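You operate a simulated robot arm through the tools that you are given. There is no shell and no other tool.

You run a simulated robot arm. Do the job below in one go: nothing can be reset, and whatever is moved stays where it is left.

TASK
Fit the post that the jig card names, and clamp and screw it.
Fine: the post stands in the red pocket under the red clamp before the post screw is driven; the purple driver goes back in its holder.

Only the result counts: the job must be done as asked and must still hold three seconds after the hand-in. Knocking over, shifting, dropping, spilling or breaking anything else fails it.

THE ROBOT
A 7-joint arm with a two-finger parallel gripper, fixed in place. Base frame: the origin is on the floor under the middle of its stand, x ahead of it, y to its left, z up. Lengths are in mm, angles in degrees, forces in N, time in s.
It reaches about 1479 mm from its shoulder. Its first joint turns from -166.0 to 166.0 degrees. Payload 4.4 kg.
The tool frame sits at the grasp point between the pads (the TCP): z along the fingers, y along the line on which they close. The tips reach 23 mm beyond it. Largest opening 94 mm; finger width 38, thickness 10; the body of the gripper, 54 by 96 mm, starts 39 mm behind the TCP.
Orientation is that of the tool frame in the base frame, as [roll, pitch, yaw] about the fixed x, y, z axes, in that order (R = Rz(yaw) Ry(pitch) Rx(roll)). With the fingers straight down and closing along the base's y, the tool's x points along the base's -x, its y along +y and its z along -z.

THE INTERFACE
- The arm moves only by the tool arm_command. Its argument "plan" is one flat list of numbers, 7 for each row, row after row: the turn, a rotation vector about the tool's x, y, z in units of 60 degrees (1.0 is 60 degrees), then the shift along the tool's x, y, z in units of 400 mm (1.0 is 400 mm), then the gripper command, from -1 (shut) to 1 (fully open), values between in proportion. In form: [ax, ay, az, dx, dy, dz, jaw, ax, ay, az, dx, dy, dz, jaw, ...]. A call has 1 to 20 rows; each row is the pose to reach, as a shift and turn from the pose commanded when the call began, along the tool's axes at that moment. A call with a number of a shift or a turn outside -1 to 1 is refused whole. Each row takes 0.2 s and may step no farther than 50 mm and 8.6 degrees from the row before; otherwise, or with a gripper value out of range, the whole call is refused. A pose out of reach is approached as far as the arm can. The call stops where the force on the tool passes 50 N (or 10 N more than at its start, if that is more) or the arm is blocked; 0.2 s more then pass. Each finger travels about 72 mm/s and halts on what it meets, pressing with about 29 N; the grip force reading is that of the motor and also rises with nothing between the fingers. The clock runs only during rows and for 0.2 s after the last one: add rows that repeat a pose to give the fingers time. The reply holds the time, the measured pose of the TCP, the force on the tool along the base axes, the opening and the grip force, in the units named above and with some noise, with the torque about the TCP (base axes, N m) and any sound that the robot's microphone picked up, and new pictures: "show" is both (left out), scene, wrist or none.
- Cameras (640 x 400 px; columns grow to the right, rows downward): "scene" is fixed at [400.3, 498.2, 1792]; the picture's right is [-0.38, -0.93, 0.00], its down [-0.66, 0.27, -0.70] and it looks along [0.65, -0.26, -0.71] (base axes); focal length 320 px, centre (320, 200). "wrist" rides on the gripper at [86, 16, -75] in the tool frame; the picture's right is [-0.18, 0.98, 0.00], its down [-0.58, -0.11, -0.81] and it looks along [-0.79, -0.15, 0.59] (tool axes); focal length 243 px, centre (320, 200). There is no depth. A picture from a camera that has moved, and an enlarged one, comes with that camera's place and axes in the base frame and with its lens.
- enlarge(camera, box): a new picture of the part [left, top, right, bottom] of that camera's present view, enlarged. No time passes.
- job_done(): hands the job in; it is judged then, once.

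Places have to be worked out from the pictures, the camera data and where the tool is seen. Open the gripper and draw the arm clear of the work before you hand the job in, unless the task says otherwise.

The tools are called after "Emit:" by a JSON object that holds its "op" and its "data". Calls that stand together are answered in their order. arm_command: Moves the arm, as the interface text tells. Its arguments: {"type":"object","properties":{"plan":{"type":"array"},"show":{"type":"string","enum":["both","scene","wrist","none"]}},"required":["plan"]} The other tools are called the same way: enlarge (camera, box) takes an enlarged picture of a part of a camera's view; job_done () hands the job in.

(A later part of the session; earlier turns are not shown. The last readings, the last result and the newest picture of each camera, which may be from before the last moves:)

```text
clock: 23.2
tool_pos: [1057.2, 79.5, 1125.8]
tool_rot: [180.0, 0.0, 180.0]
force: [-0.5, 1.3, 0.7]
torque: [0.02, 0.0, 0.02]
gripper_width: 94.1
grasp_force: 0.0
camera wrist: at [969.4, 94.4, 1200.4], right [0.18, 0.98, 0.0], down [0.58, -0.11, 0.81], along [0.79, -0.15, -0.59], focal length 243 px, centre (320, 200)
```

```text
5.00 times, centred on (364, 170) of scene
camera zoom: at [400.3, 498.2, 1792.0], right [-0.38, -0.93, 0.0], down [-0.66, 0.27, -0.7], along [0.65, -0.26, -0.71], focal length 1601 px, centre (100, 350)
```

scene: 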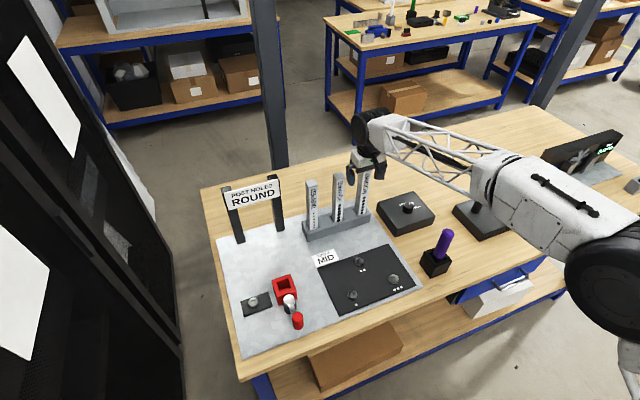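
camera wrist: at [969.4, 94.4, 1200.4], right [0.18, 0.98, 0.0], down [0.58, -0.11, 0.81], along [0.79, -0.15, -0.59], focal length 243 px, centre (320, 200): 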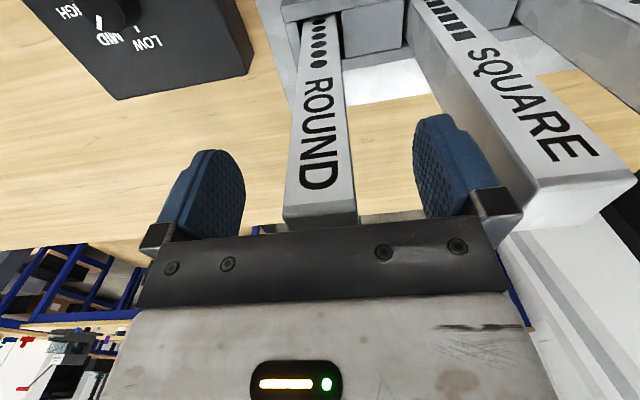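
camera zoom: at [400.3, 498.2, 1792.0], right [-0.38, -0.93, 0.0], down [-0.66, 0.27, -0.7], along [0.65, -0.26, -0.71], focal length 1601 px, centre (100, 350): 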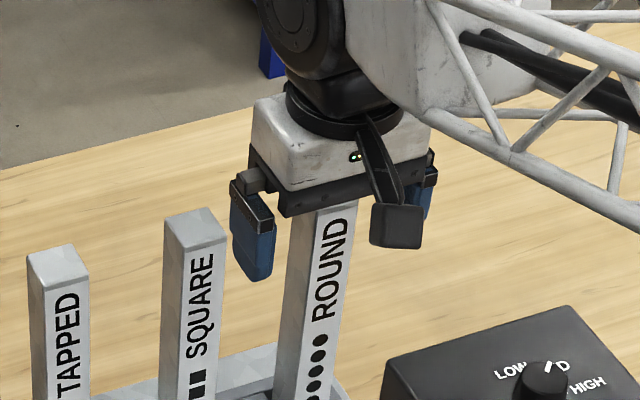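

The post is centred between the fingers. Closing now.

Emit:
{"op": "arm_command", "data": {"plan": [0, 0, 0, 0, 0, 0, -1, 0, 0, 0, 0, 0, 0, -1, 0, 0, 0, 0, 0, 0, -1, 0, 0, 0, 0, 0, 0, -1, 0, 0, 0, 0, 0, 0, -1], "show": "wrist"}}

```text
clock: 24.4
tool_pos: [1055.8, 78.7, 1123.8]
tool_rot: [-180.0, 0.0, -180.0]
force: [0.8, 1.5, 0.1]
torque: [0.18, -0.04, 0.03]
gripper_width: 29.9
grasp_force: 28.9
camera wrist: at [969.4, 94.4, 1200.5], right [0.18, 0.98, 0.0], down [0.58, -0.11, 0.81], along [0.79, -0.15, -0.59], focal length 243 px, centre (320, 200)
```

wrist: 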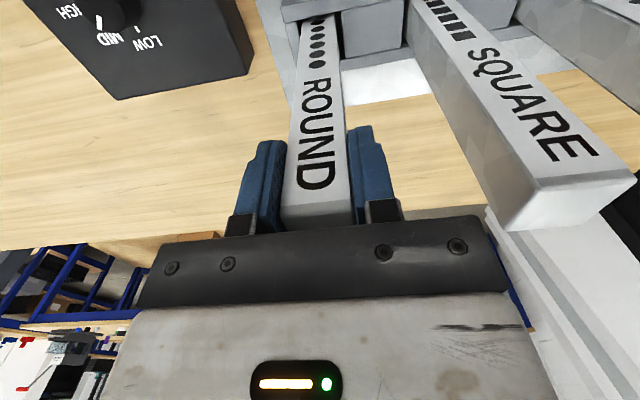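

Gripped firmly at 30 mm with negligible side load. Lifting straight up about 116 mm.

Emit:
{"op": "arm_command", "data": {"plan": [0, 0, 0, 0, 0, -0.04, -1, 0, 0, 0, 0, 0, -0.1, -1, 0, 0, 0, 0, 0, -0.17, -1, 0, 0, 0, 0, 0, -0.24, -1, 0, 0, 0, 0, 0, -0.29, -1], "show": "both"}}

```text
clock: 25.6
tool_pos: [1055.2, 79.2, 1241.9]
tool_rot: [-180.0, 0.0, 180.0]
force: [0.4, -0.8, -2.7]
torque: [0.0, 0.06, 0.0]
gripper_width: 29.8
grasp_force: 29.0
camera wrist: at [969.2, 94.7, 1315.8], right [0.18, 0.98, 0.0], down [0.58, -0.11, 0.81], along [0.79, -0.15, -0.59], focal length 243 px, centre (320, 200)
```

scene: 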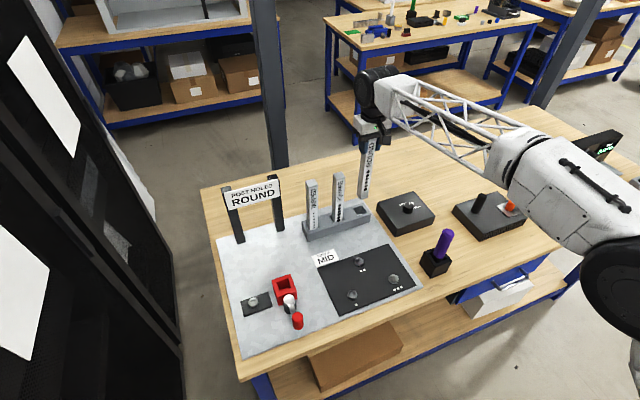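
wrist: 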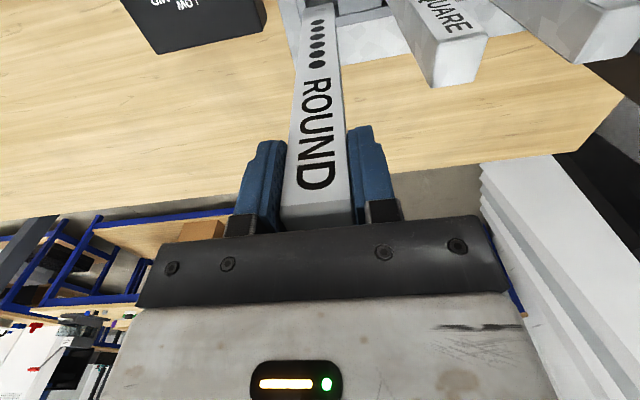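

Post is out of the rack. I'll zoom to check where its lower end is.

Emit:
{"op": "enlarge", "data": {"camera": "scene", "box": [320, 110, 432, 220]}}

Emit:
{"op": "enlarge", "data": {"camera": "scene", "box": [298, 175, 394, 245]}}

```text
3.64 times, centred on (376, 165) of scene
camera zoom: at [400.3, 498.2, 1792.0], right [-0.38, -0.93, 0.0], down [-0.66, 0.27, -0.7], along [0.65, -0.26, -0.71], focal length 1165 px, centre (116, 327)
```

zoom: 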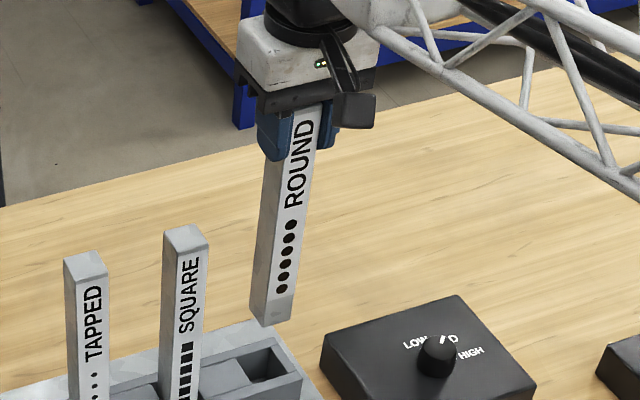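

```text
5.71 times, centred on (346, 210) of scene
camera zoom: at [400.3, 498.2, 1792.0], right [-0.38, -0.93, 0.0], down [-0.66, 0.27, -0.7], along [0.65, -0.26, -0.71], focal length 1830 px, centre (171, 143)
```

zoom: 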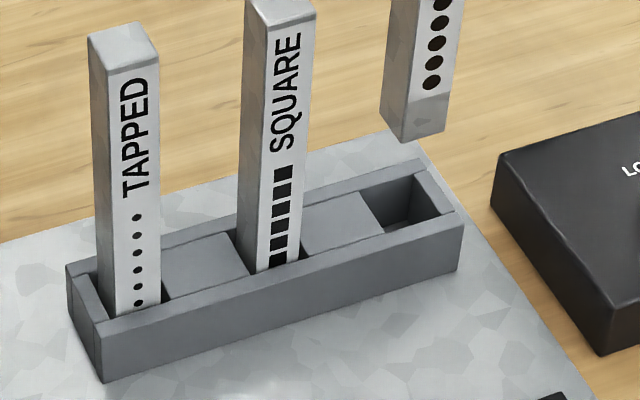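

The post's lower end is about 205 mm below the TCP. I'll carry it clear of the other posts (first towards -x), then over the pocket at (876, 417).

Emit:
{"op": "arm_command", "data": {"plan": [0, 0, 0, 0.1125, 0, 0, -1, 0, 0, 0, 0.2125, 0.05, 0, -1, 0, 0, 0, 0.2465, 0.1635, 0, -1, 0, 0, 0, 0.2803, 0.2773, 0, -1, 0, 0, 0, 0.3143, 0.3908, 0, -1, 0, 0, 0, 0.3483, 0.5043, 0, -1, 0, 0, 0, 0.3823, 0.6178, 0, -1, 0, 0, 0, 0.416, 0.7315, 0, -1, 0, 0, 0, 0.45, 0.845, 0, -1], "show": "both"}}

Emit:
{"op": "enlarge", "data": {"camera": "scene", "box": [220, 205, 348, 305]}}

```text
clock: 27.6
tool_pos: [876.5, 416.1, 1241.6]
tool_rot: [180.0, 0.0, -180.0]
force: [0.1, 0.5, -2.2]
torque: [0.0, -0.03, -0.02]
gripper_width: 30.0
grasp_force: 29.6
camera wrist: at [790.1, 432.5, 1315.6], right [0.18, 0.98, 0.0], down [0.58, -0.11, 0.81], along [0.79, -0.15, -0.59], focal length 243 px, centre (320, 200)
```

scene: 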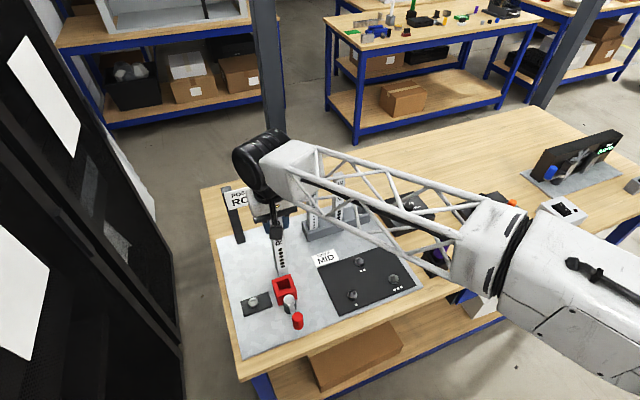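
wrist: 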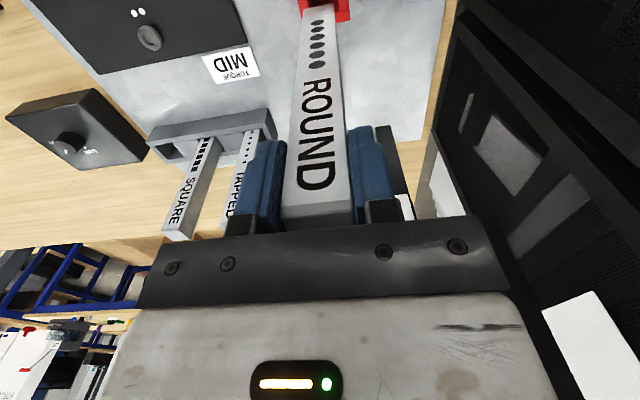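

```text
4.00 times, centred on (284, 255) of scene
camera zoom: at [400.3, 498.2, 1792.0], right [-0.38, -0.93, 0.0], down [-0.66, 0.27, -0.7], along [0.65, -0.26, -0.71], focal length 1281 px, centre (464, -20)
```

zoom: 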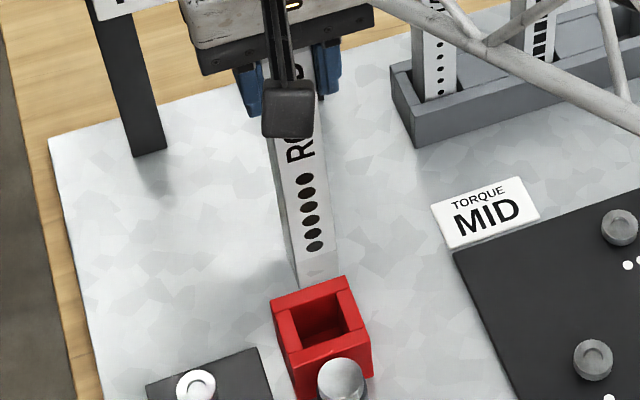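

The scene view shows the post's lower end and the pocket clearly. I'll lower until the post end is about 14 mm above the rim, then compare alignments.

Emit:
{"op": "arm_command", "data": {"plan": [0, 0, 0, 0, 0, 0.07, -1, 0, 0, 0, 0, 0, 0.14, -1, 0, 0, 0, 0, 0, 0.14, -1], "show": "both"}}

Emit:
{"op": "enlarge", "data": {"camera": "scene", "box": [250, 260, 314, 300]}}

Emit:
{"op": "enlarge", "data": {"camera": "wrist", "box": [260, 0, 380, 75]}}

```text
clock: 28.4
tool_pos: [877.1, 416.9, 1185.0]
tool_rot: [179.9, 0.1, 180.0]
force: [-0.5, 0.3, -1.8]
torque: [0.0, 0.04, -0.03]
gripper_width: 29.9
grasp_force: 28.4
camera wrist: at [789.9, 431.9, 1260.2], right [0.18, 0.98, 0.0], down [0.58, -0.11, 0.81], along [0.79, -0.15, -0.59], focal length 243 px, centre (320, 200)
```

scene: 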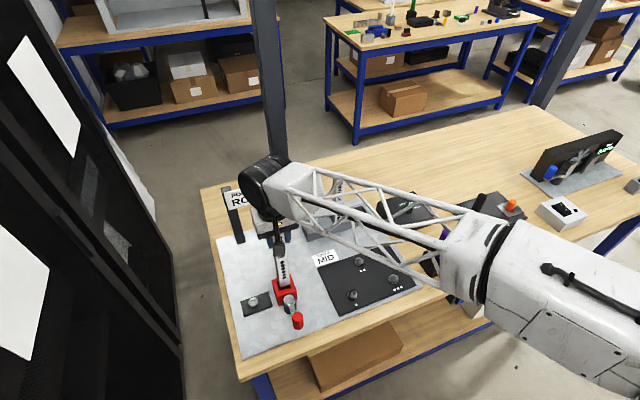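
wrist: 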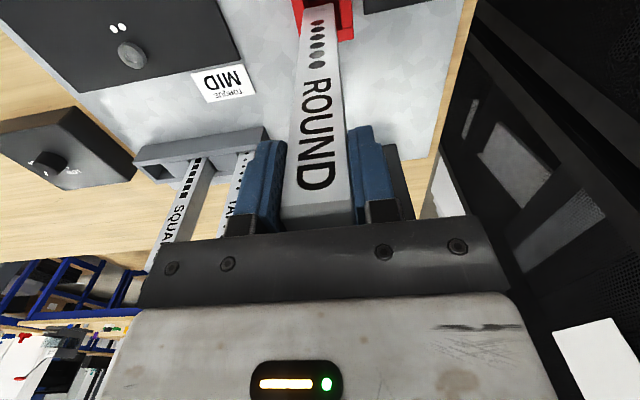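

```text
10.00 times, centred on (282, 280) of scene
camera zoom: at [400.3, 498.2, 1792.0], right [-0.38, -0.93, 0.0], down [-0.66, 0.27, -0.7], along [0.65, -0.26, -0.71], focal length 3203 px, centre (700, -600)
```

zoom: 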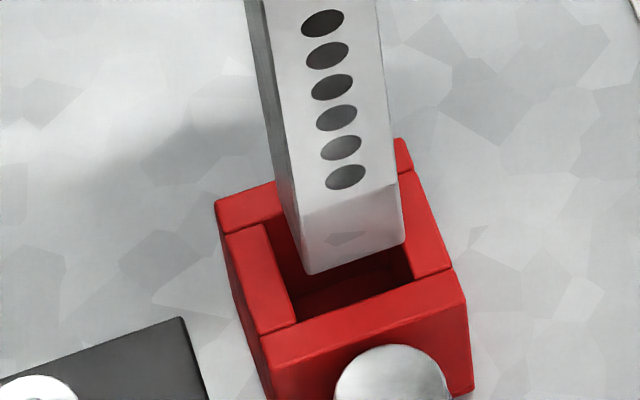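

```text
5.33 times, centred on (320, 38) of wrist
camera zoom: at [789.9, 431.9, 1260.2], right [0.18, 0.98, 0.0], down [0.58, -0.11, 0.81], along [0.79, -0.15, -0.59], focal length 1294 px, centre (320, 1067)
```

zoom: 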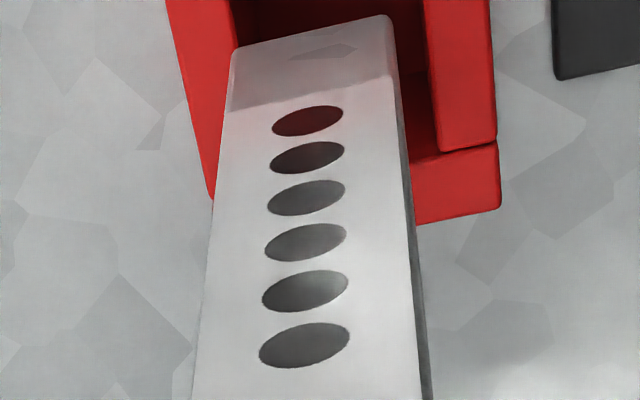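

Comparing corners in both views, the post sits about 2.7 mm too far -y and about 3 mm too far +x relative to the pocket's centre. I'll correct by that and lower 9 mm to check again just above the rim.

Emit:
{"op": "arm_command", "data": {"plan": [0, 0, 0, 0.0075, 0.0068, 0, -1, 0, 0, 0, 0.0075, 0.0068, 0.0225, -1, 0, 0, 0, 0.0075, 0.0068, 0.0225, -1], "show": "both"}}

Emit:
{"op": "enlarge", "data": {"camera": "scene", "box": [256, 265, 304, 295]}}

Emit:
{"op": "enlarge", "data": {"camera": "wrist", "box": [280, 0, 360, 50]}}

```text
clock: 29.2
tool_pos: [872.9, 419.0, 1180.1]
tool_rot: [179.9, 0.3, 180.0]
force: [-2.5, -2.2, 21.4]
torque: [-0.35, 0.27, -0.03]
gripper_width: 30.0
grasp_force: 28.8
camera wrist: at [786.4, 434.8, 1253.9], right [0.18, 0.98, 0.0], down [0.58, -0.11, 0.81], along [0.79, -0.15, -0.59], focal length 243 px, centre (320, 200)
```

scene: 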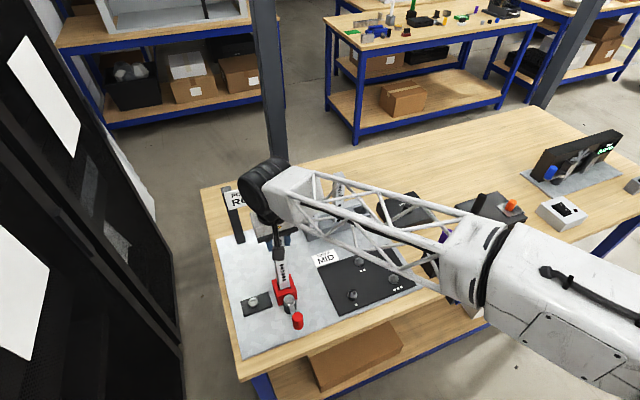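
wrist: 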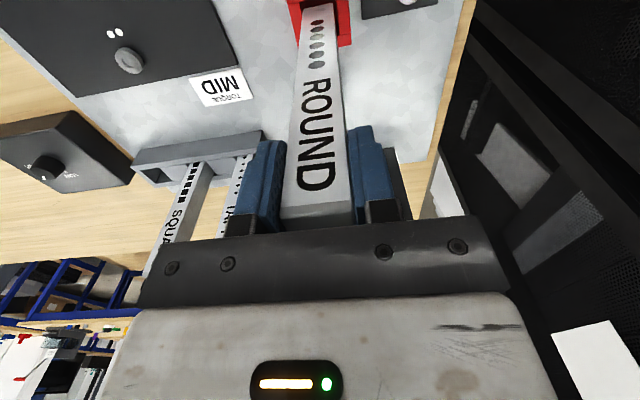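

```text
13.33 times, centred on (280, 280) of scene
camera zoom: at [400.3, 498.2, 1792.0], right [-0.38, -0.93, 0.0], down [-0.66, 0.27, -0.7], along [0.65, -0.26, -0.71], focal length 4270 px, centre (853, -867)
```

zoom: 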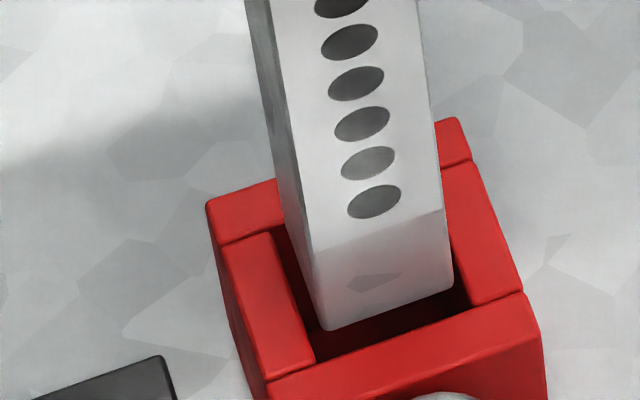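

```text
8.00 times, centred on (320, 25) of wrist
camera zoom: at [786.4, 434.8, 1253.9], right [0.18, 0.98, 0.0], down [0.58, -0.11, 0.81], along [0.79, -0.15, -0.59], focal length 1941 px, centre (320, 1600)
```

zoom: 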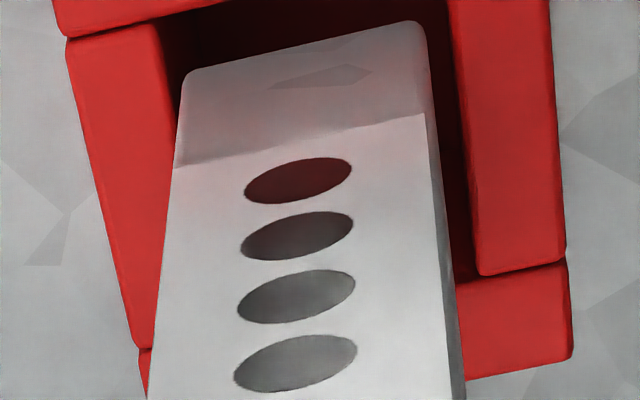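

Contact of 21 N: the post end is on the rim (so it is ~212 mm below the TCP), about 2 mm too far +x. I'll lift 4 mm, shift -x 2.2 mm and +y 0.5 mm, and try to enter slowly.

Emit:
{"op": "arm_command", "data": {"plan": [0, 0, 0, 0, 0, -0.01, -1, 0, 0, 0, 0.0055, 0.0013, -0.01, -1, 0, 0, 0, 0.0055, 0.0013, 0, -1, 0, 0, 0, 0.0055, 0.0013, 0.01, -1, 0, 0, 0, 0.0055, 0.0013, 0.02, -1], "show": "wrist"}}

Emit:
{"op": "enlarge", "data": {"camera": "scene", "box": [256, 265, 304, 295]}}

Emit:
{"op": "enlarge", "data": {"camera": "wrist", "box": [280, 0, 360, 50]}}

```text
clock: 30.4
tool_pos: [870.7, 420.2, 1167.4]
tool_rot: [179.9, 0.0, -179.9]
force: [-0.1, 0.3, -2.8]
torque: [-0.01, 0.01, 0.0]
gripper_width: 30.0
grasp_force: 29.1
camera wrist: at [784.4, 435.5, 1243.2], right [0.18, 0.98, 0.0], down [0.58, -0.11, 0.81], along [0.79, -0.15, -0.59], focal length 243 px, centre (320, 200)
```

wrist: 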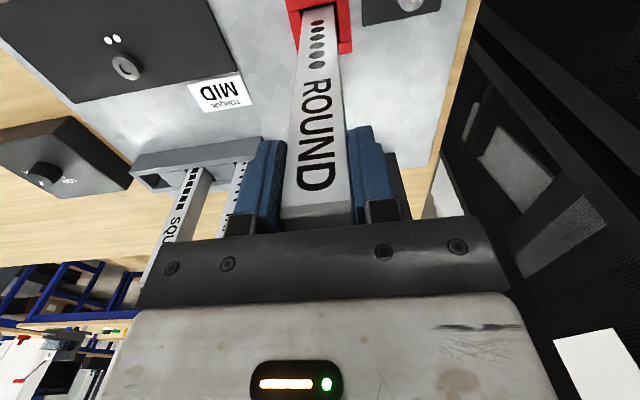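

```text
13.33 times, centred on (280, 280) of scene
camera zoom: at [400.3, 498.2, 1792.0], right [-0.38, -0.93, 0.0], down [-0.66, 0.27, -0.7], along [0.65, -0.26, -0.71], focal length 4270 px, centre (853, -867)
```

zoom: 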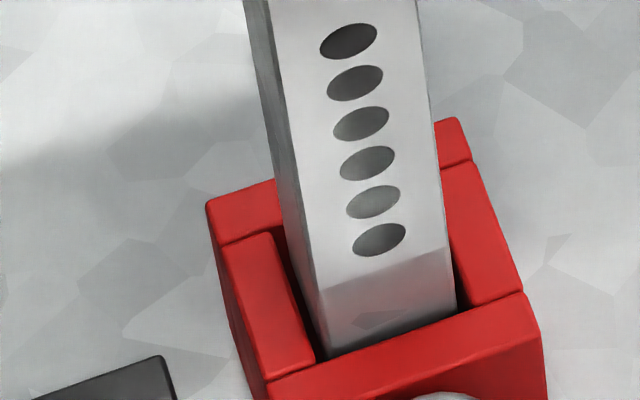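

```text
8.00 times, centred on (320, 25) of wrist
camera zoom: at [784.4, 435.5, 1243.2], right [0.18, 0.98, 0.0], down [0.58, -0.11, 0.81], along [0.79, -0.15, -0.59], focal length 1941 px, centre (320, 1600)
```

zoom: 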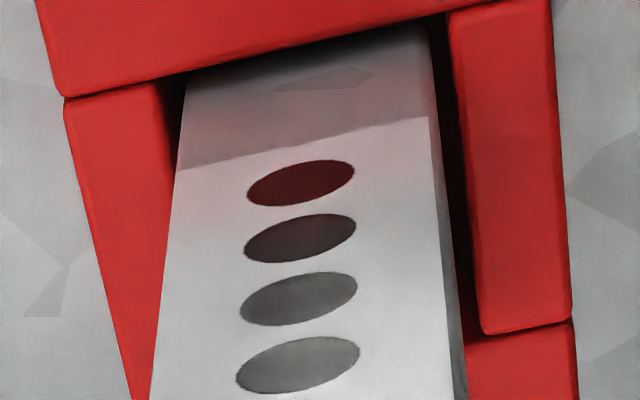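

The post has entered the pocket. I'll keep lowering in small steps.

Emit:
{"op": "arm_command", "data": {"plan": [0, 0, 0, 0, 0, 0.02, -1, 0, 0, 0, 0, 0, 0.04, -1, 0, 0, 0, 0, 0, 0.06, -1, 0, 0, 0, 0, 0, 0.07, -1], "show": "none"}}

```text
clock: 31.4
tool_pos: [871.3, 419.9, 1140.4]
tool_rot: [-179.9, 0.0, 179.9]
force: [-0.5, -0.2, -2.7]
torque: [-0.02, -0.01, 0.0]
gripper_width: 29.8
grasp_force: 28.6
```

Still free at TCP z≈1140. Going on in 2 mm steps until it touches the floor.

Emit:
{"op": "arm_command", "data": {"plan": [0, 0, 0, 0, 0, 0.006, -1, 0, 0, 0, 0, 0, 0.012, -1, 0, 0, 0, 0, 0, 0.016, -1, 0, 0, 0, 0, 0, 0.02, -1], "show": "none"}}

```text
clock: 32.4
tool_pos: [870.7, 419.7, 1132.3]
tool_rot: [-180.0, 0.0, -180.0]
force: [-0.1, -0.3, -1.6]
torque: [-0.04, 0.0, 0.01]
gripper_width: 29.7
grasp_force: 28.9
```

Still free; continue down a few mm more.

Emit:
{"op": "arm_command", "data": {"plan": [0, 0, 0, 0, 0, 0.005, -1, 0, 0, 0, 0, 0, 0.009, -1, 0, 0, 0, 0, 0, 0.012, -1, 0, 0, 0, 0, 0, 0.015, -1], "show": "scene"}}

Emit:
{"op": "enlarge", "data": {"camera": "scene", "box": [240, 230, 320, 300]}}

```text
clock: 33.4
tool_pos: [871.1, 420.3, 1129.8]
tool_rot: [179.8, 0.1, -180.0]
force: [-3.3, -1.3, 17.2]
torque: [-0.27, 0.55, 0.01]
gripper_width: 29.8
grasp_force: 28.7
```

scene: 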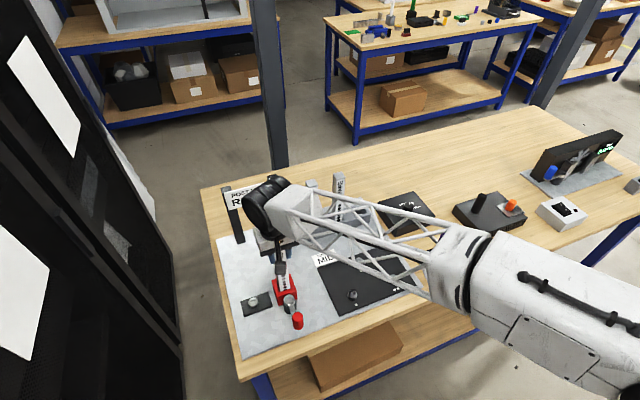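

```text
5.71 times, centred on (280, 265) of scene
camera zoom: at [400.3, 498.2, 1792.0], right [-0.38, -0.93, 0.0], down [-0.66, 0.27, -0.7], along [0.65, -0.26, -0.71], focal length 1830 px, centre (549, -171)
```

zoom: 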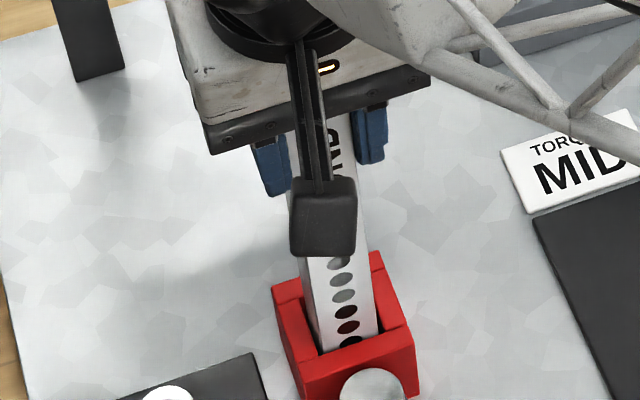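

The post is on the pocket floor (17 N upward at z≈1129). I'll unload by 2.5 mm, then open the jaws.

Emit:
{"op": "arm_command", "data": {"plan": [0, 0, 0, 0, 0, -0.0065, -1, 0, 0, 0, 0, 0, -0.0065, -1, 0, 0, 0, 0, 0, -0.0065, -0.2, 0, 0, 0, 0, 0, -0.0065, 0.2, 0, 0, 0, 0, 0, -0.0065, 1, 0, 0, 0, 0, 0, -0.0065, 1, 0, 0, 0, 0, 0, -0.0065, 1], "show": "both"}}

```text
clock: 35.0
tool_pos: [870.6, 419.5, 1130.3]
tool_rot: [-180.0, 0.0, -180.0]
force: [0.0, 0.2, -0.4]
torque: [0.0, -0.05, -0.01]
gripper_width: 94.0
grasp_force: 0.0
camera wrist: at [784.5, 435.7, 1204.6], right [0.18, 0.98, 0.0], down [0.58, -0.11, 0.81], along [0.79, -0.15, -0.59], focal length 243 px, centre (320, 200)
```

scene: 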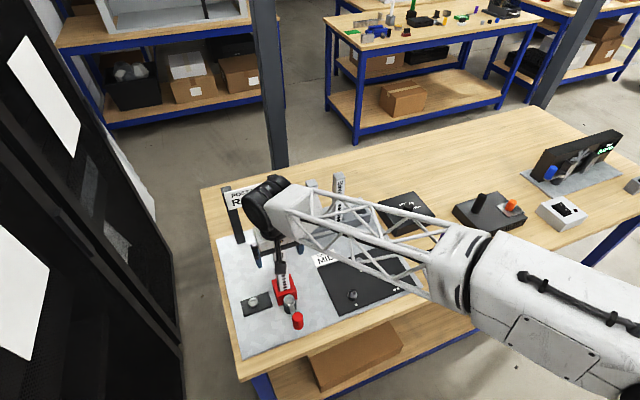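
wrist: 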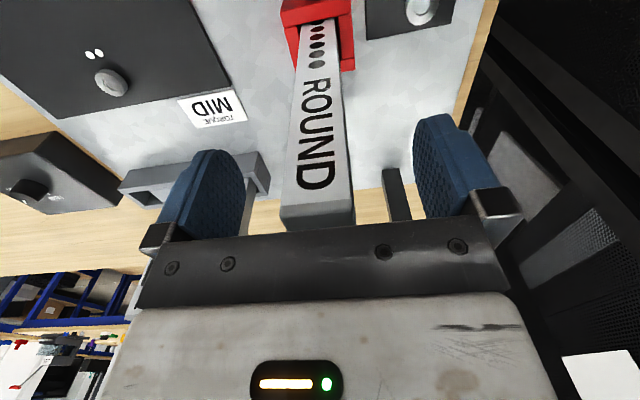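

The post stands on its own in the pocket. I'll rise clear and move over to the clamp handle at about (749, 418).

Emit:
{"op": "arm_command", "data": {"plan": [0, 0, 0, 0, 0, -0.1, 1, 0, 0, 0, 0, 0, -0.22, 1, 0, 0, 0, 0.1, 0, -0.25, 1, 0, 0, 0, 0.21, 0, -0.25, 1, 0, 0, 0, 0.305, 0, -0.2, 1, 0, 0, 0, 0.305, 0, -0.1, 1, 0, 0, 0, 0.305, -0.0045, 0, 1, 0, 0, 0, 0.305, -0.0045, 0.0975, 1], "show": "both"}}

Emit:
{"op": "enlarge", "data": {"camera": "scene", "box": [230, 215, 342, 335]}}

Emit:
{"op": "enlarge", "data": {"camera": "wrist", "box": [230, 40, 430, 220]}}

```text
clock: 36.8
tool_pos: [748.2, 418.9, 1090.6]
tool_rot: [-180.0, 0.0, -180.0]
force: [1.0, -0.3, 0.0]
torque: [0.04, 0.01, 0.0]
gripper_width: 93.9
grasp_force: 0.1
camera wrist: at [662.0, 434.1, 1165.2], right [0.18, 0.98, 0.0], down [0.58, -0.11, 0.81], along [0.79, -0.15, -0.59], focal length 243 px, centre (320, 200)
```

scene: 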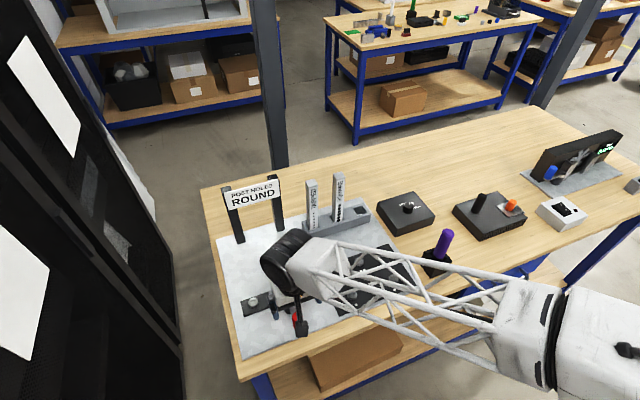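
wrist: 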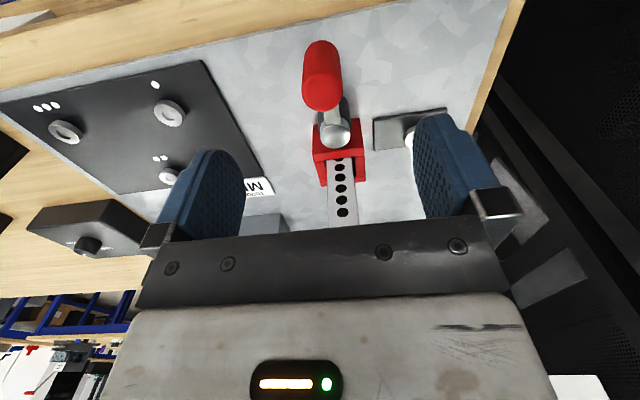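

```text
3.33 times, centred on (286, 275) of scene
camera zoom: at [400.3, 498.2, 1792.0], right [-0.38, -0.93, 0.0], down [-0.66, 0.27, -0.7], along [0.65, -0.26, -0.71], focal length 1068 px, centre (433, -50)
```

zoom: 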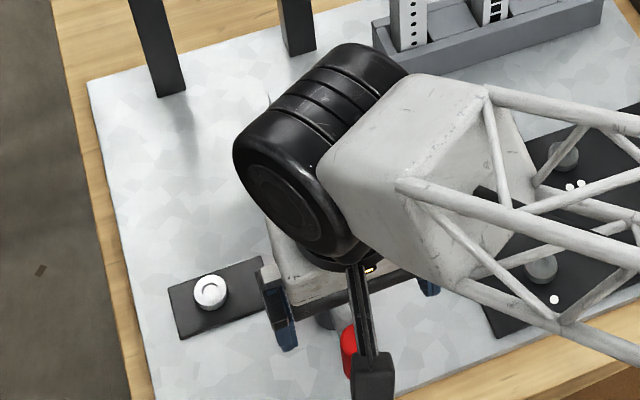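

```text
2.22 times, centred on (330, 130) of wrist
camera zoom: at [662.0, 434.1, 1165.2], right [0.18, 0.98, 0.0], down [0.58, -0.11, 0.81], along [0.79, -0.15, -0.59], focal length 539 px, centre (298, 356)
```

zoom: 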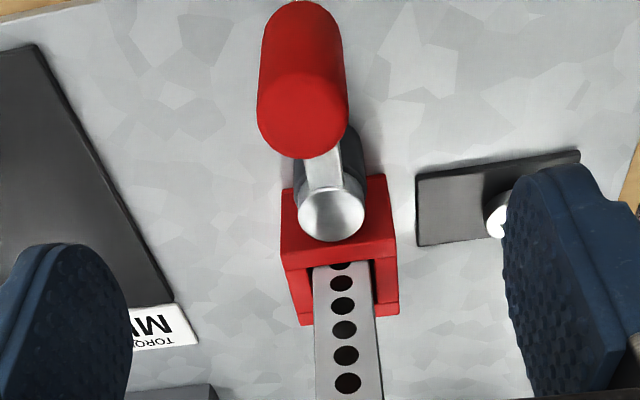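

The handle top is confirmed at about (748.5, 419). I'll descend around it and close to a loose 38 mm cage so that one finger can push it along its arc.

Emit:
{"op": "arm_command", "data": {"plan": [0, 0, 0, 0, 0.0018, 0.06, 1, 0, 0, 0, 0, 0.0018, 0.13, 1, 0, 0, 0, 0, 0.0018, 0.2, 1, 0, 0, 0, 0, 0.0018, 0.246, 1, 0, 0, 0, 0, 0.0018, 0.246, 0.3, 0, 0, 0, 0, 0.0018, 0.246, -0.19, 0, 0, 0, 0, 0.0018, 0.246, -0.19], "show": "both"}}

Emit:
{"op": "enlarge", "data": {"camera": "wrist", "box": [220, 60, 420, 220]}}

```text
clock: 38.4
tool_pos: [748.6, 419.5, 991.9]
tool_rot: [179.9, 0.0, 180.0]
force: [-0.3, -1.1, 0.1]
torque: [-0.01, -0.01, 0.02]
gripper_width: 38.1
grasp_force: 0.1
camera wrist: at [662.6, 434.8, 1066.9], right [0.18, 0.98, 0.0], down [0.58, -0.11, 0.81], along [0.79, -0.15, -0.59], focal length 243 px, centre (320, 200)
```

scene: 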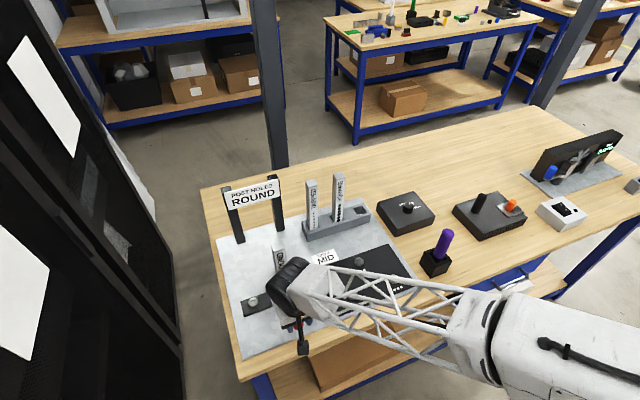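
wrist: 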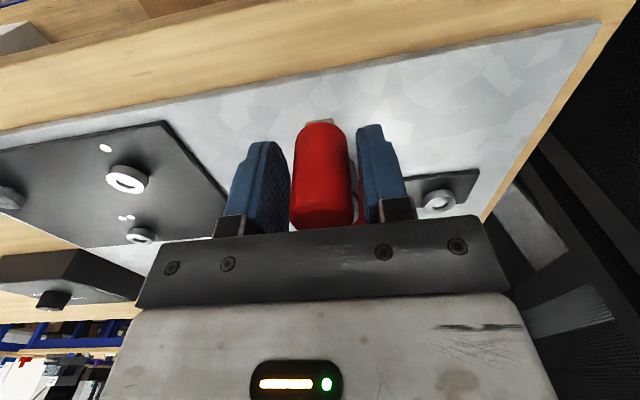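

```text
2.50 times, centred on (320, 140) of wrist
camera zoom: at [662.6, 434.8, 1066.9], right [0.18, 0.98, 0.0], down [0.58, -0.11, 0.81], along [0.79, -0.15, -0.59], focal length 606 px, centre (320, 350)
```

zoom: 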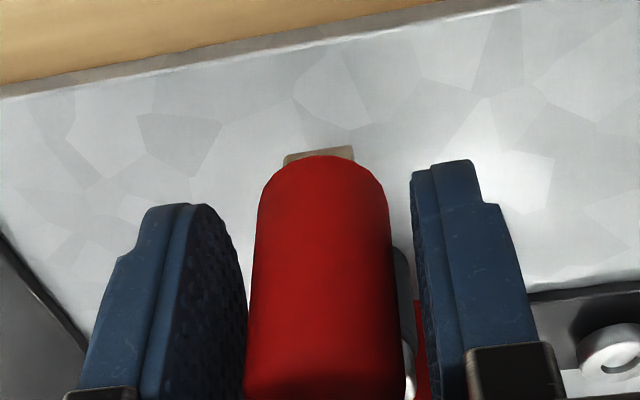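

The handle sits centred in the cage. I'll first test gently towards -y with small steps to find the free direction.

Emit:
{"op": "arm_command", "data": {"plan": [0, 0, 0, 0, -0.008, 0, -0.19, 0, 0, 0, 0, -0.014, 0, -0.19, 0, 0, 0, 0, -0.017, 0, -0.19, 0, 0, 0, 0, -0.02, 0, -0.19], "show": "wrist"}}

```text
clock: 39.4
tool_pos: [748.1, 412.5, 991.0]
tool_rot: [-180.0, 0.0, 179.9]
force: [-2.1, 2.8, 1.1]
torque: [-0.04, -0.02, -0.01]
gripper_width: 39.2
grasp_force: 1.1
camera wrist: at [662.7, 426.6, 1066.5], right [0.18, 0.98, 0.0], down [0.58, -0.11, 0.81], along [0.79, -0.15, -0.59], focal length 243 px, centre (320, 200)
```

wrist: 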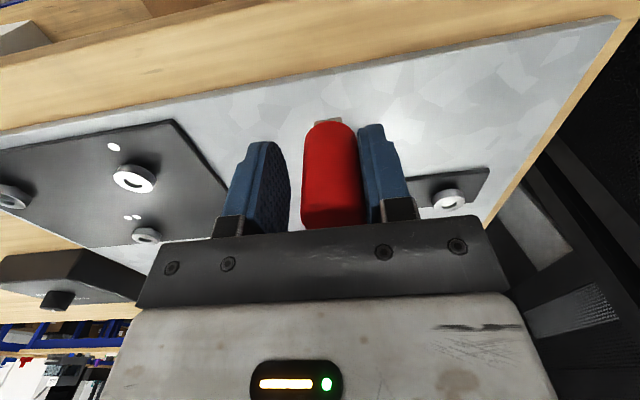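

Just touching (2.8 N). I'll push 5 mm further towards -y.

Emit:
{"op": "arm_command", "data": {"plan": [0, 0, 0, 0, -0.004, 0, -0.19, 0, 0, 0, 0, -0.008, 0, -0.19, 0, 0, 0, 0, -0.012, 0, -0.19], "show": "wrist"}}

```text
clock: 40.2
tool_pos: [747.9, 406.8, 990.8]
tool_rot: [180.0, 0.1, 180.0]
force: [1.7, 1.7, -1.1]
torque: [-0.04, 0.03, -0.04]
gripper_width: 38.9
grasp_force: 0.7
camera wrist: at [662.6, 421.6, 1066.3], right [0.18, 0.98, 0.0], down [0.58, -0.11, 0.81], along [0.79, -0.15, -0.59], focal length 243 px, centre (320, 200)
```

wrist: 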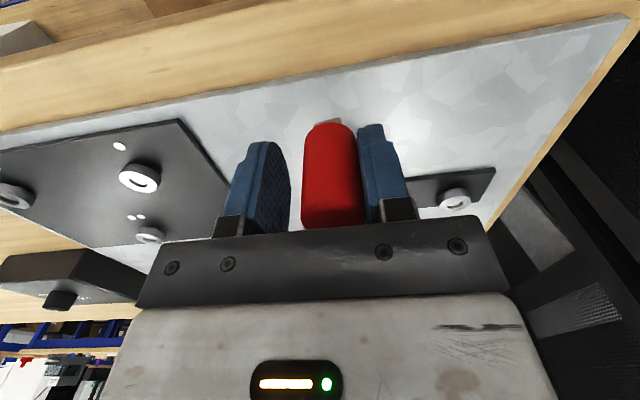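

The lever follows freely (under 3 N), so -y is a free direction. I'll sweep it along its arc about the hub, turning the gripper with it, first to about 45°.

Emit:
{"op": "arm_command", "data": {"plan": [0, 0, -0.1333, -0.008, -0.025, 0, -0.19, 0, 0, -0.2667, -0.0178, -0.0503, 0, -0.19, 0, 0, -0.4, -0.031, -0.074, 0, -0.19, 0, 0, -0.5333, -0.0473, -0.0955, 0, -0.19, 0, 0, -0.6667, -0.0665, -0.1148, 0, -0.19], "show": "both"}}

```text
clock: 41.4
tool_pos: [774.3, 360.5, 992.0]
tool_rot: [180.0, -0.1, -139.9]
force: [0.4, 0.3, -0.1]
torque: [0.02, -0.02, 0.0]
gripper_width: 38.3
grasp_force: 0.1
camera wrist: at [699.1, 316.1, 1066.6], right [-0.49, 0.87, 0.0], down [0.51, 0.29, 0.81], along [0.7, 0.4, -0.59], focal length 243 px, centre (320, 200)
```

scene: 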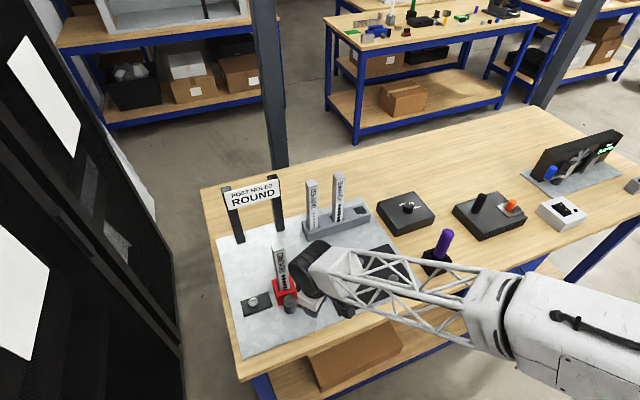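
wrist: 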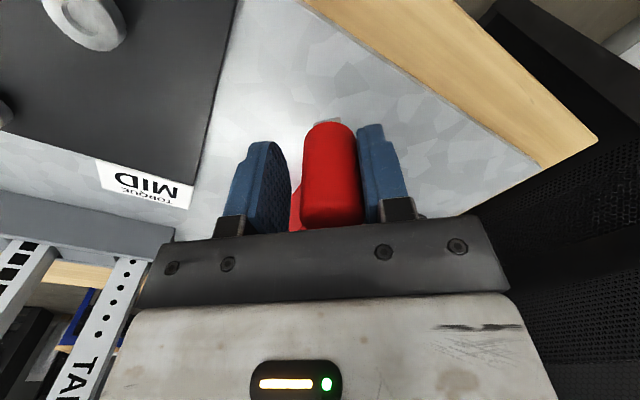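

The lever has followed to about 45° with little force. Continuing along the arc to about 85°.

Emit:
{"op": "arm_command", "data": {"plan": [0, 0, -0.1333, -0.0062, -0.0264, 0, -0.19, 0, 0, -0.2667, -0.0157, -0.0517, 0, -0.19, 0, 0, -0.4, -0.0288, -0.0754, 0, -0.19, 0, 0, -0.5333, -0.0456, -0.097, 0, -0.19, 0, 0, -0.6667, -0.0645, -0.1161, 0, -0.19], "show": "both"}}

```text
clock: 42.6
tool_pos: [823.3, 343.1, 989.6]
tool_rot: [179.9, 0.0, -99.9]
force: [-20.2, 16.6, 0.4]
torque: [-0.18, -0.24, -0.31]
gripper_width: 48.5
grasp_force: 11.1
camera wrist: at [793.5, 259.7, 1065.9], right [-0.94, 0.35, 0.0], down [0.21, 0.55, 0.81], along [0.28, 0.76, -0.59], focal length 243 px, centre (320, 200)
```

scene: 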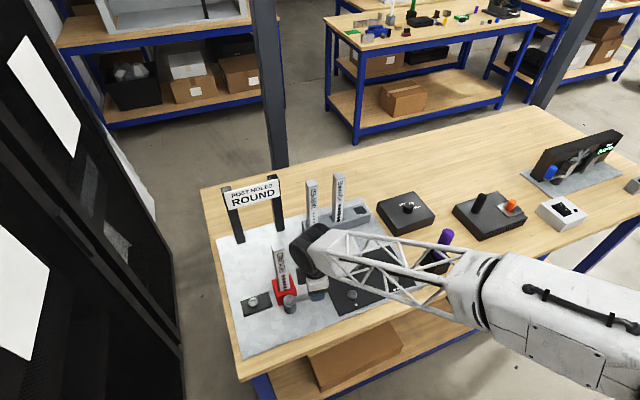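
wrist: 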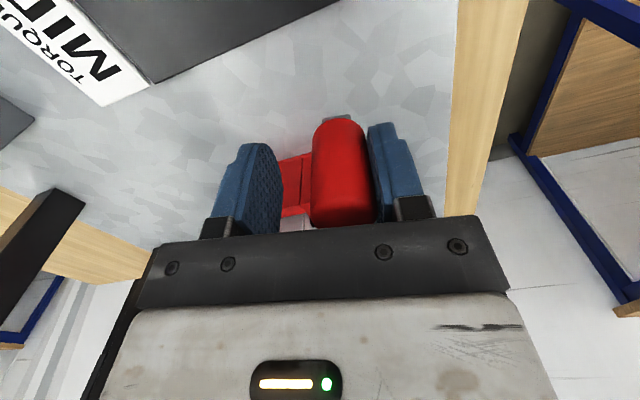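

There is now resistance (about 20 N tangential) with the lever near 80°. I'll zoom in to see the clamp state.

Emit:
{"op": "enlarge", "data": {"camera": "wrist", "box": [200, 90, 440, 240]}}

Emit:
{"op": "enlarge", "data": {"camera": "scene", "box": [235, 235, 331, 315]}}

```text
2.67 times, centred on (320, 165) of wrist
camera zoom: at [793.5, 259.7, 1065.9], right [-0.94, 0.35, 0.0], down [0.21, 0.55, 0.81], along [0.28, 0.76, -0.59], focal length 647 px, centre (320, 293)
```

zoom: 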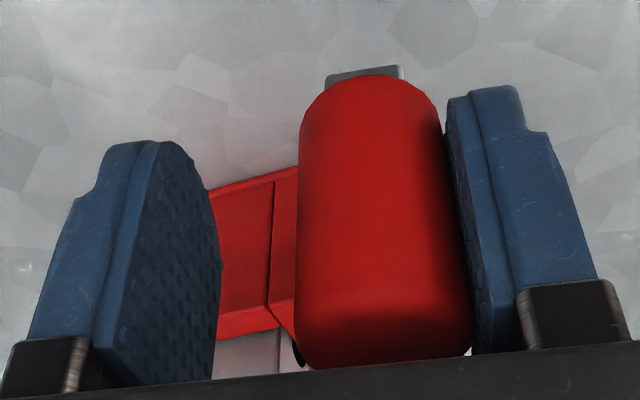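

```text
5.00 times, centred on (283, 275) of scene
camera zoom: at [400.3, 498.2, 1792.0], right [-0.38, -0.93, 0.0], down [-0.66, 0.27, -0.7], along [0.65, -0.26, -0.71], focal length 1601 px, centre (505, -175)
```

zoom: 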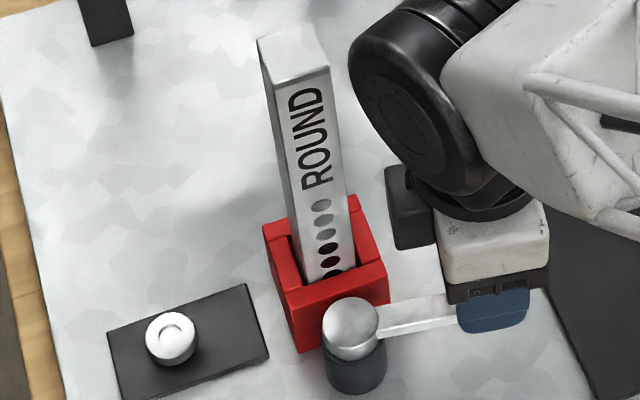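

The lever arm now points almost along -y and resists. I'll close the jaws fully on the handle so the push is firmer and watch the force.

Emit:
{"op": "arm_command", "data": {"plan": [0, 0, 0, 0, 0, 0, -0.3, 0, 0, 0, 0, 0, 0, -0.6, 0, 0, 0, 0, 0, 0, -1, 0, 0, 0, 0, 0, 0, -1], "show": "both"}}

Emit:
{"op": "enlarge", "data": {"camera": "scene", "box": [235, 235, 331, 315]}}

```text
clock: 43.2
tool_pos: [822.1, 342.3, 991.2]
tool_rot: [179.7, -0.2, -100.0]
force: [-53.7, 1.6, 16.0]
torque: [-0.47, -0.28, 0.15]
gripper_width: 42.6
grasp_force: 26.5
stopped in row 2: the force on the tool passed its limit at 58 N (the readings are from after the stop); the commanded pose is now the measured one
camera wrist: at [791.3, 259.6, 1066.2], right [-0.94, 0.35, 0.0], down [0.21, 0.56, 0.8], along [0.28, 0.75, -0.59], focal length 243 px, centre (320, 200)
```

scene: 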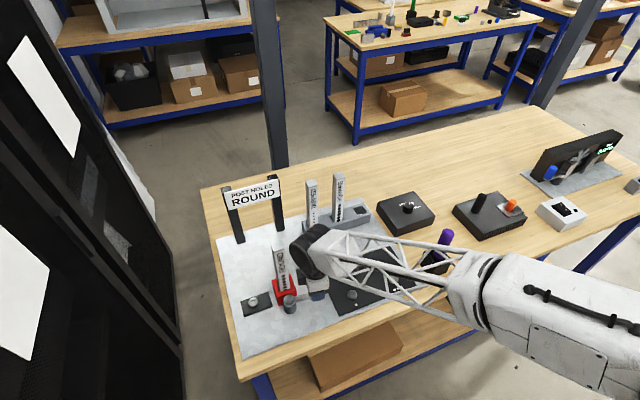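
wrist: 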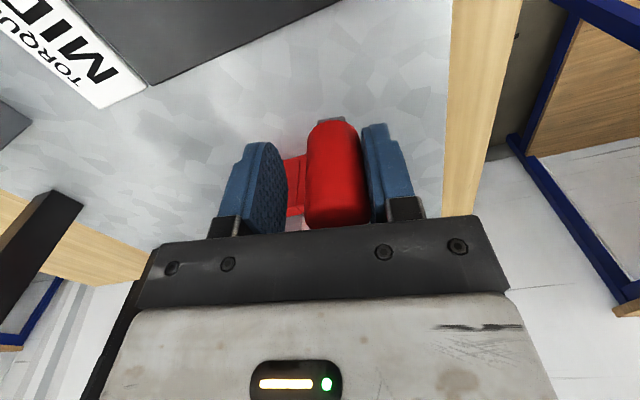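

```text
5.00 times, centred on (283, 275) of scene
camera zoom: at [400.3, 498.2, 1792.0], right [-0.38, -0.93, 0.0], down [-0.66, 0.27, -0.7], along [0.65, -0.26, -0.71], focal length 1601 px, centre (505, -175)
```

zoom: 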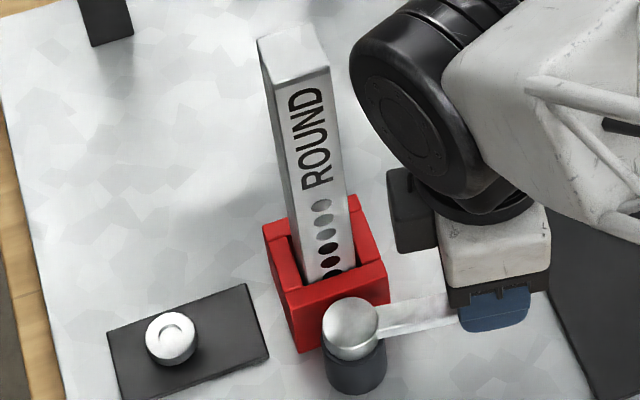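

The lever is against a hard stop at about 82°. I'll ease off the pressure, open and rise to inspect.

Emit:
{"op": "arm_command", "data": {"plan": [0, 0, 0, 0, 0.015, 0, -0.1, 0, 0, 0, 0, 0.02, 0, 0.3, 0, 0, 0, 0, 0.02, 0, 1, 0, 0, 0, 0, 0.02, 0, 1, 0, 0, 0, 0, 0.02, -0.06, 1, 0, 0, 0, 0, 0.02, -0.16, 1, 0, 0, 0, 0, 0.02, -0.26, 1], "show": "both"}}

Emit:
{"op": "enlarge", "data": {"camera": "scene", "box": [235, 235, 331, 315]}}

Emit:
{"op": "enlarge", "data": {"camera": "wrist", "box": [180, 40, 440, 220]}}

```text
clock: 44.8
tool_pos: [816.7, 343.5, 1093.8]
tool_rot: [179.8, -0.1, -99.9]
force: [0.2, -0.2, -0.5]
torque: [0.01, -0.01, -0.05]
gripper_width: 94.0
grasp_force: 0.0
camera wrist: at [785.7, 260.5, 1169.4], right [-0.94, 0.35, 0.0], down [0.21, 0.55, 0.8], along [0.28, 0.75, -0.59], focal length 243 px, centre (320, 200)
```

scene: 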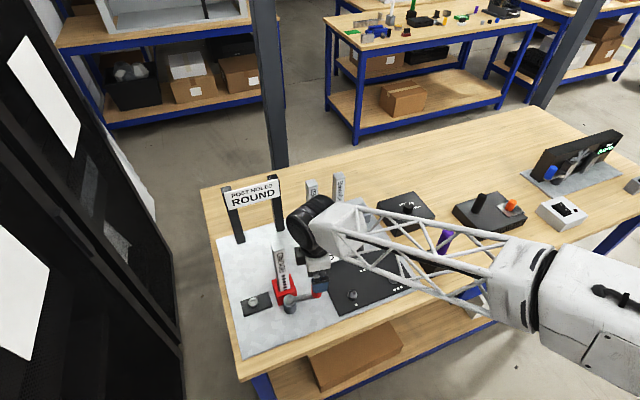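
wrist: 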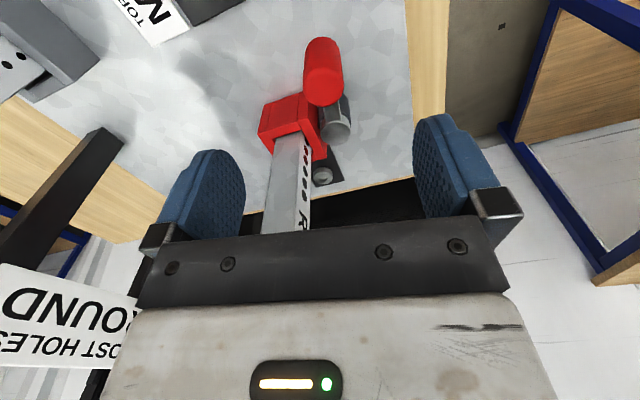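

```text
5.00 times, centred on (283, 275) of scene
camera zoom: at [400.3, 498.2, 1792.0], right [-0.38, -0.93, 0.0], down [-0.66, 0.27, -0.7], along [0.65, -0.26, -0.71], focal length 1601 px, centre (505, -175)
```

zoom: 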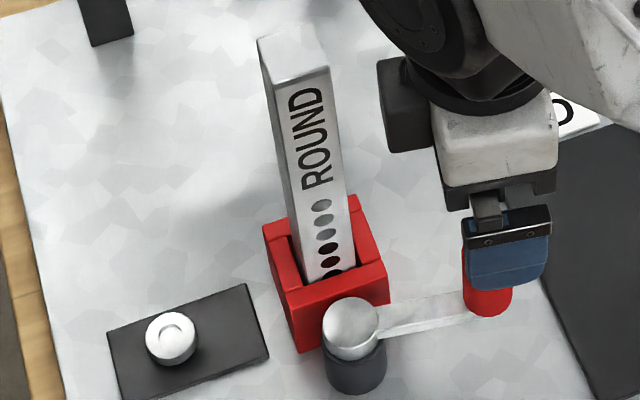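

```text
2.22 times, centred on (310, 130) of wrist
camera zoom: at [785.7, 260.5, 1169.4], right [-0.94, 0.35, 0.0], down [0.21, 0.55, 0.8], along [0.28, 0.75, -0.59], focal length 539 px, centre (342, 356)
```

zoom: 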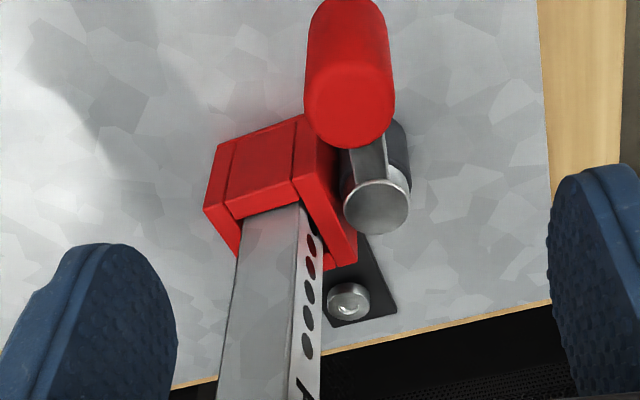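

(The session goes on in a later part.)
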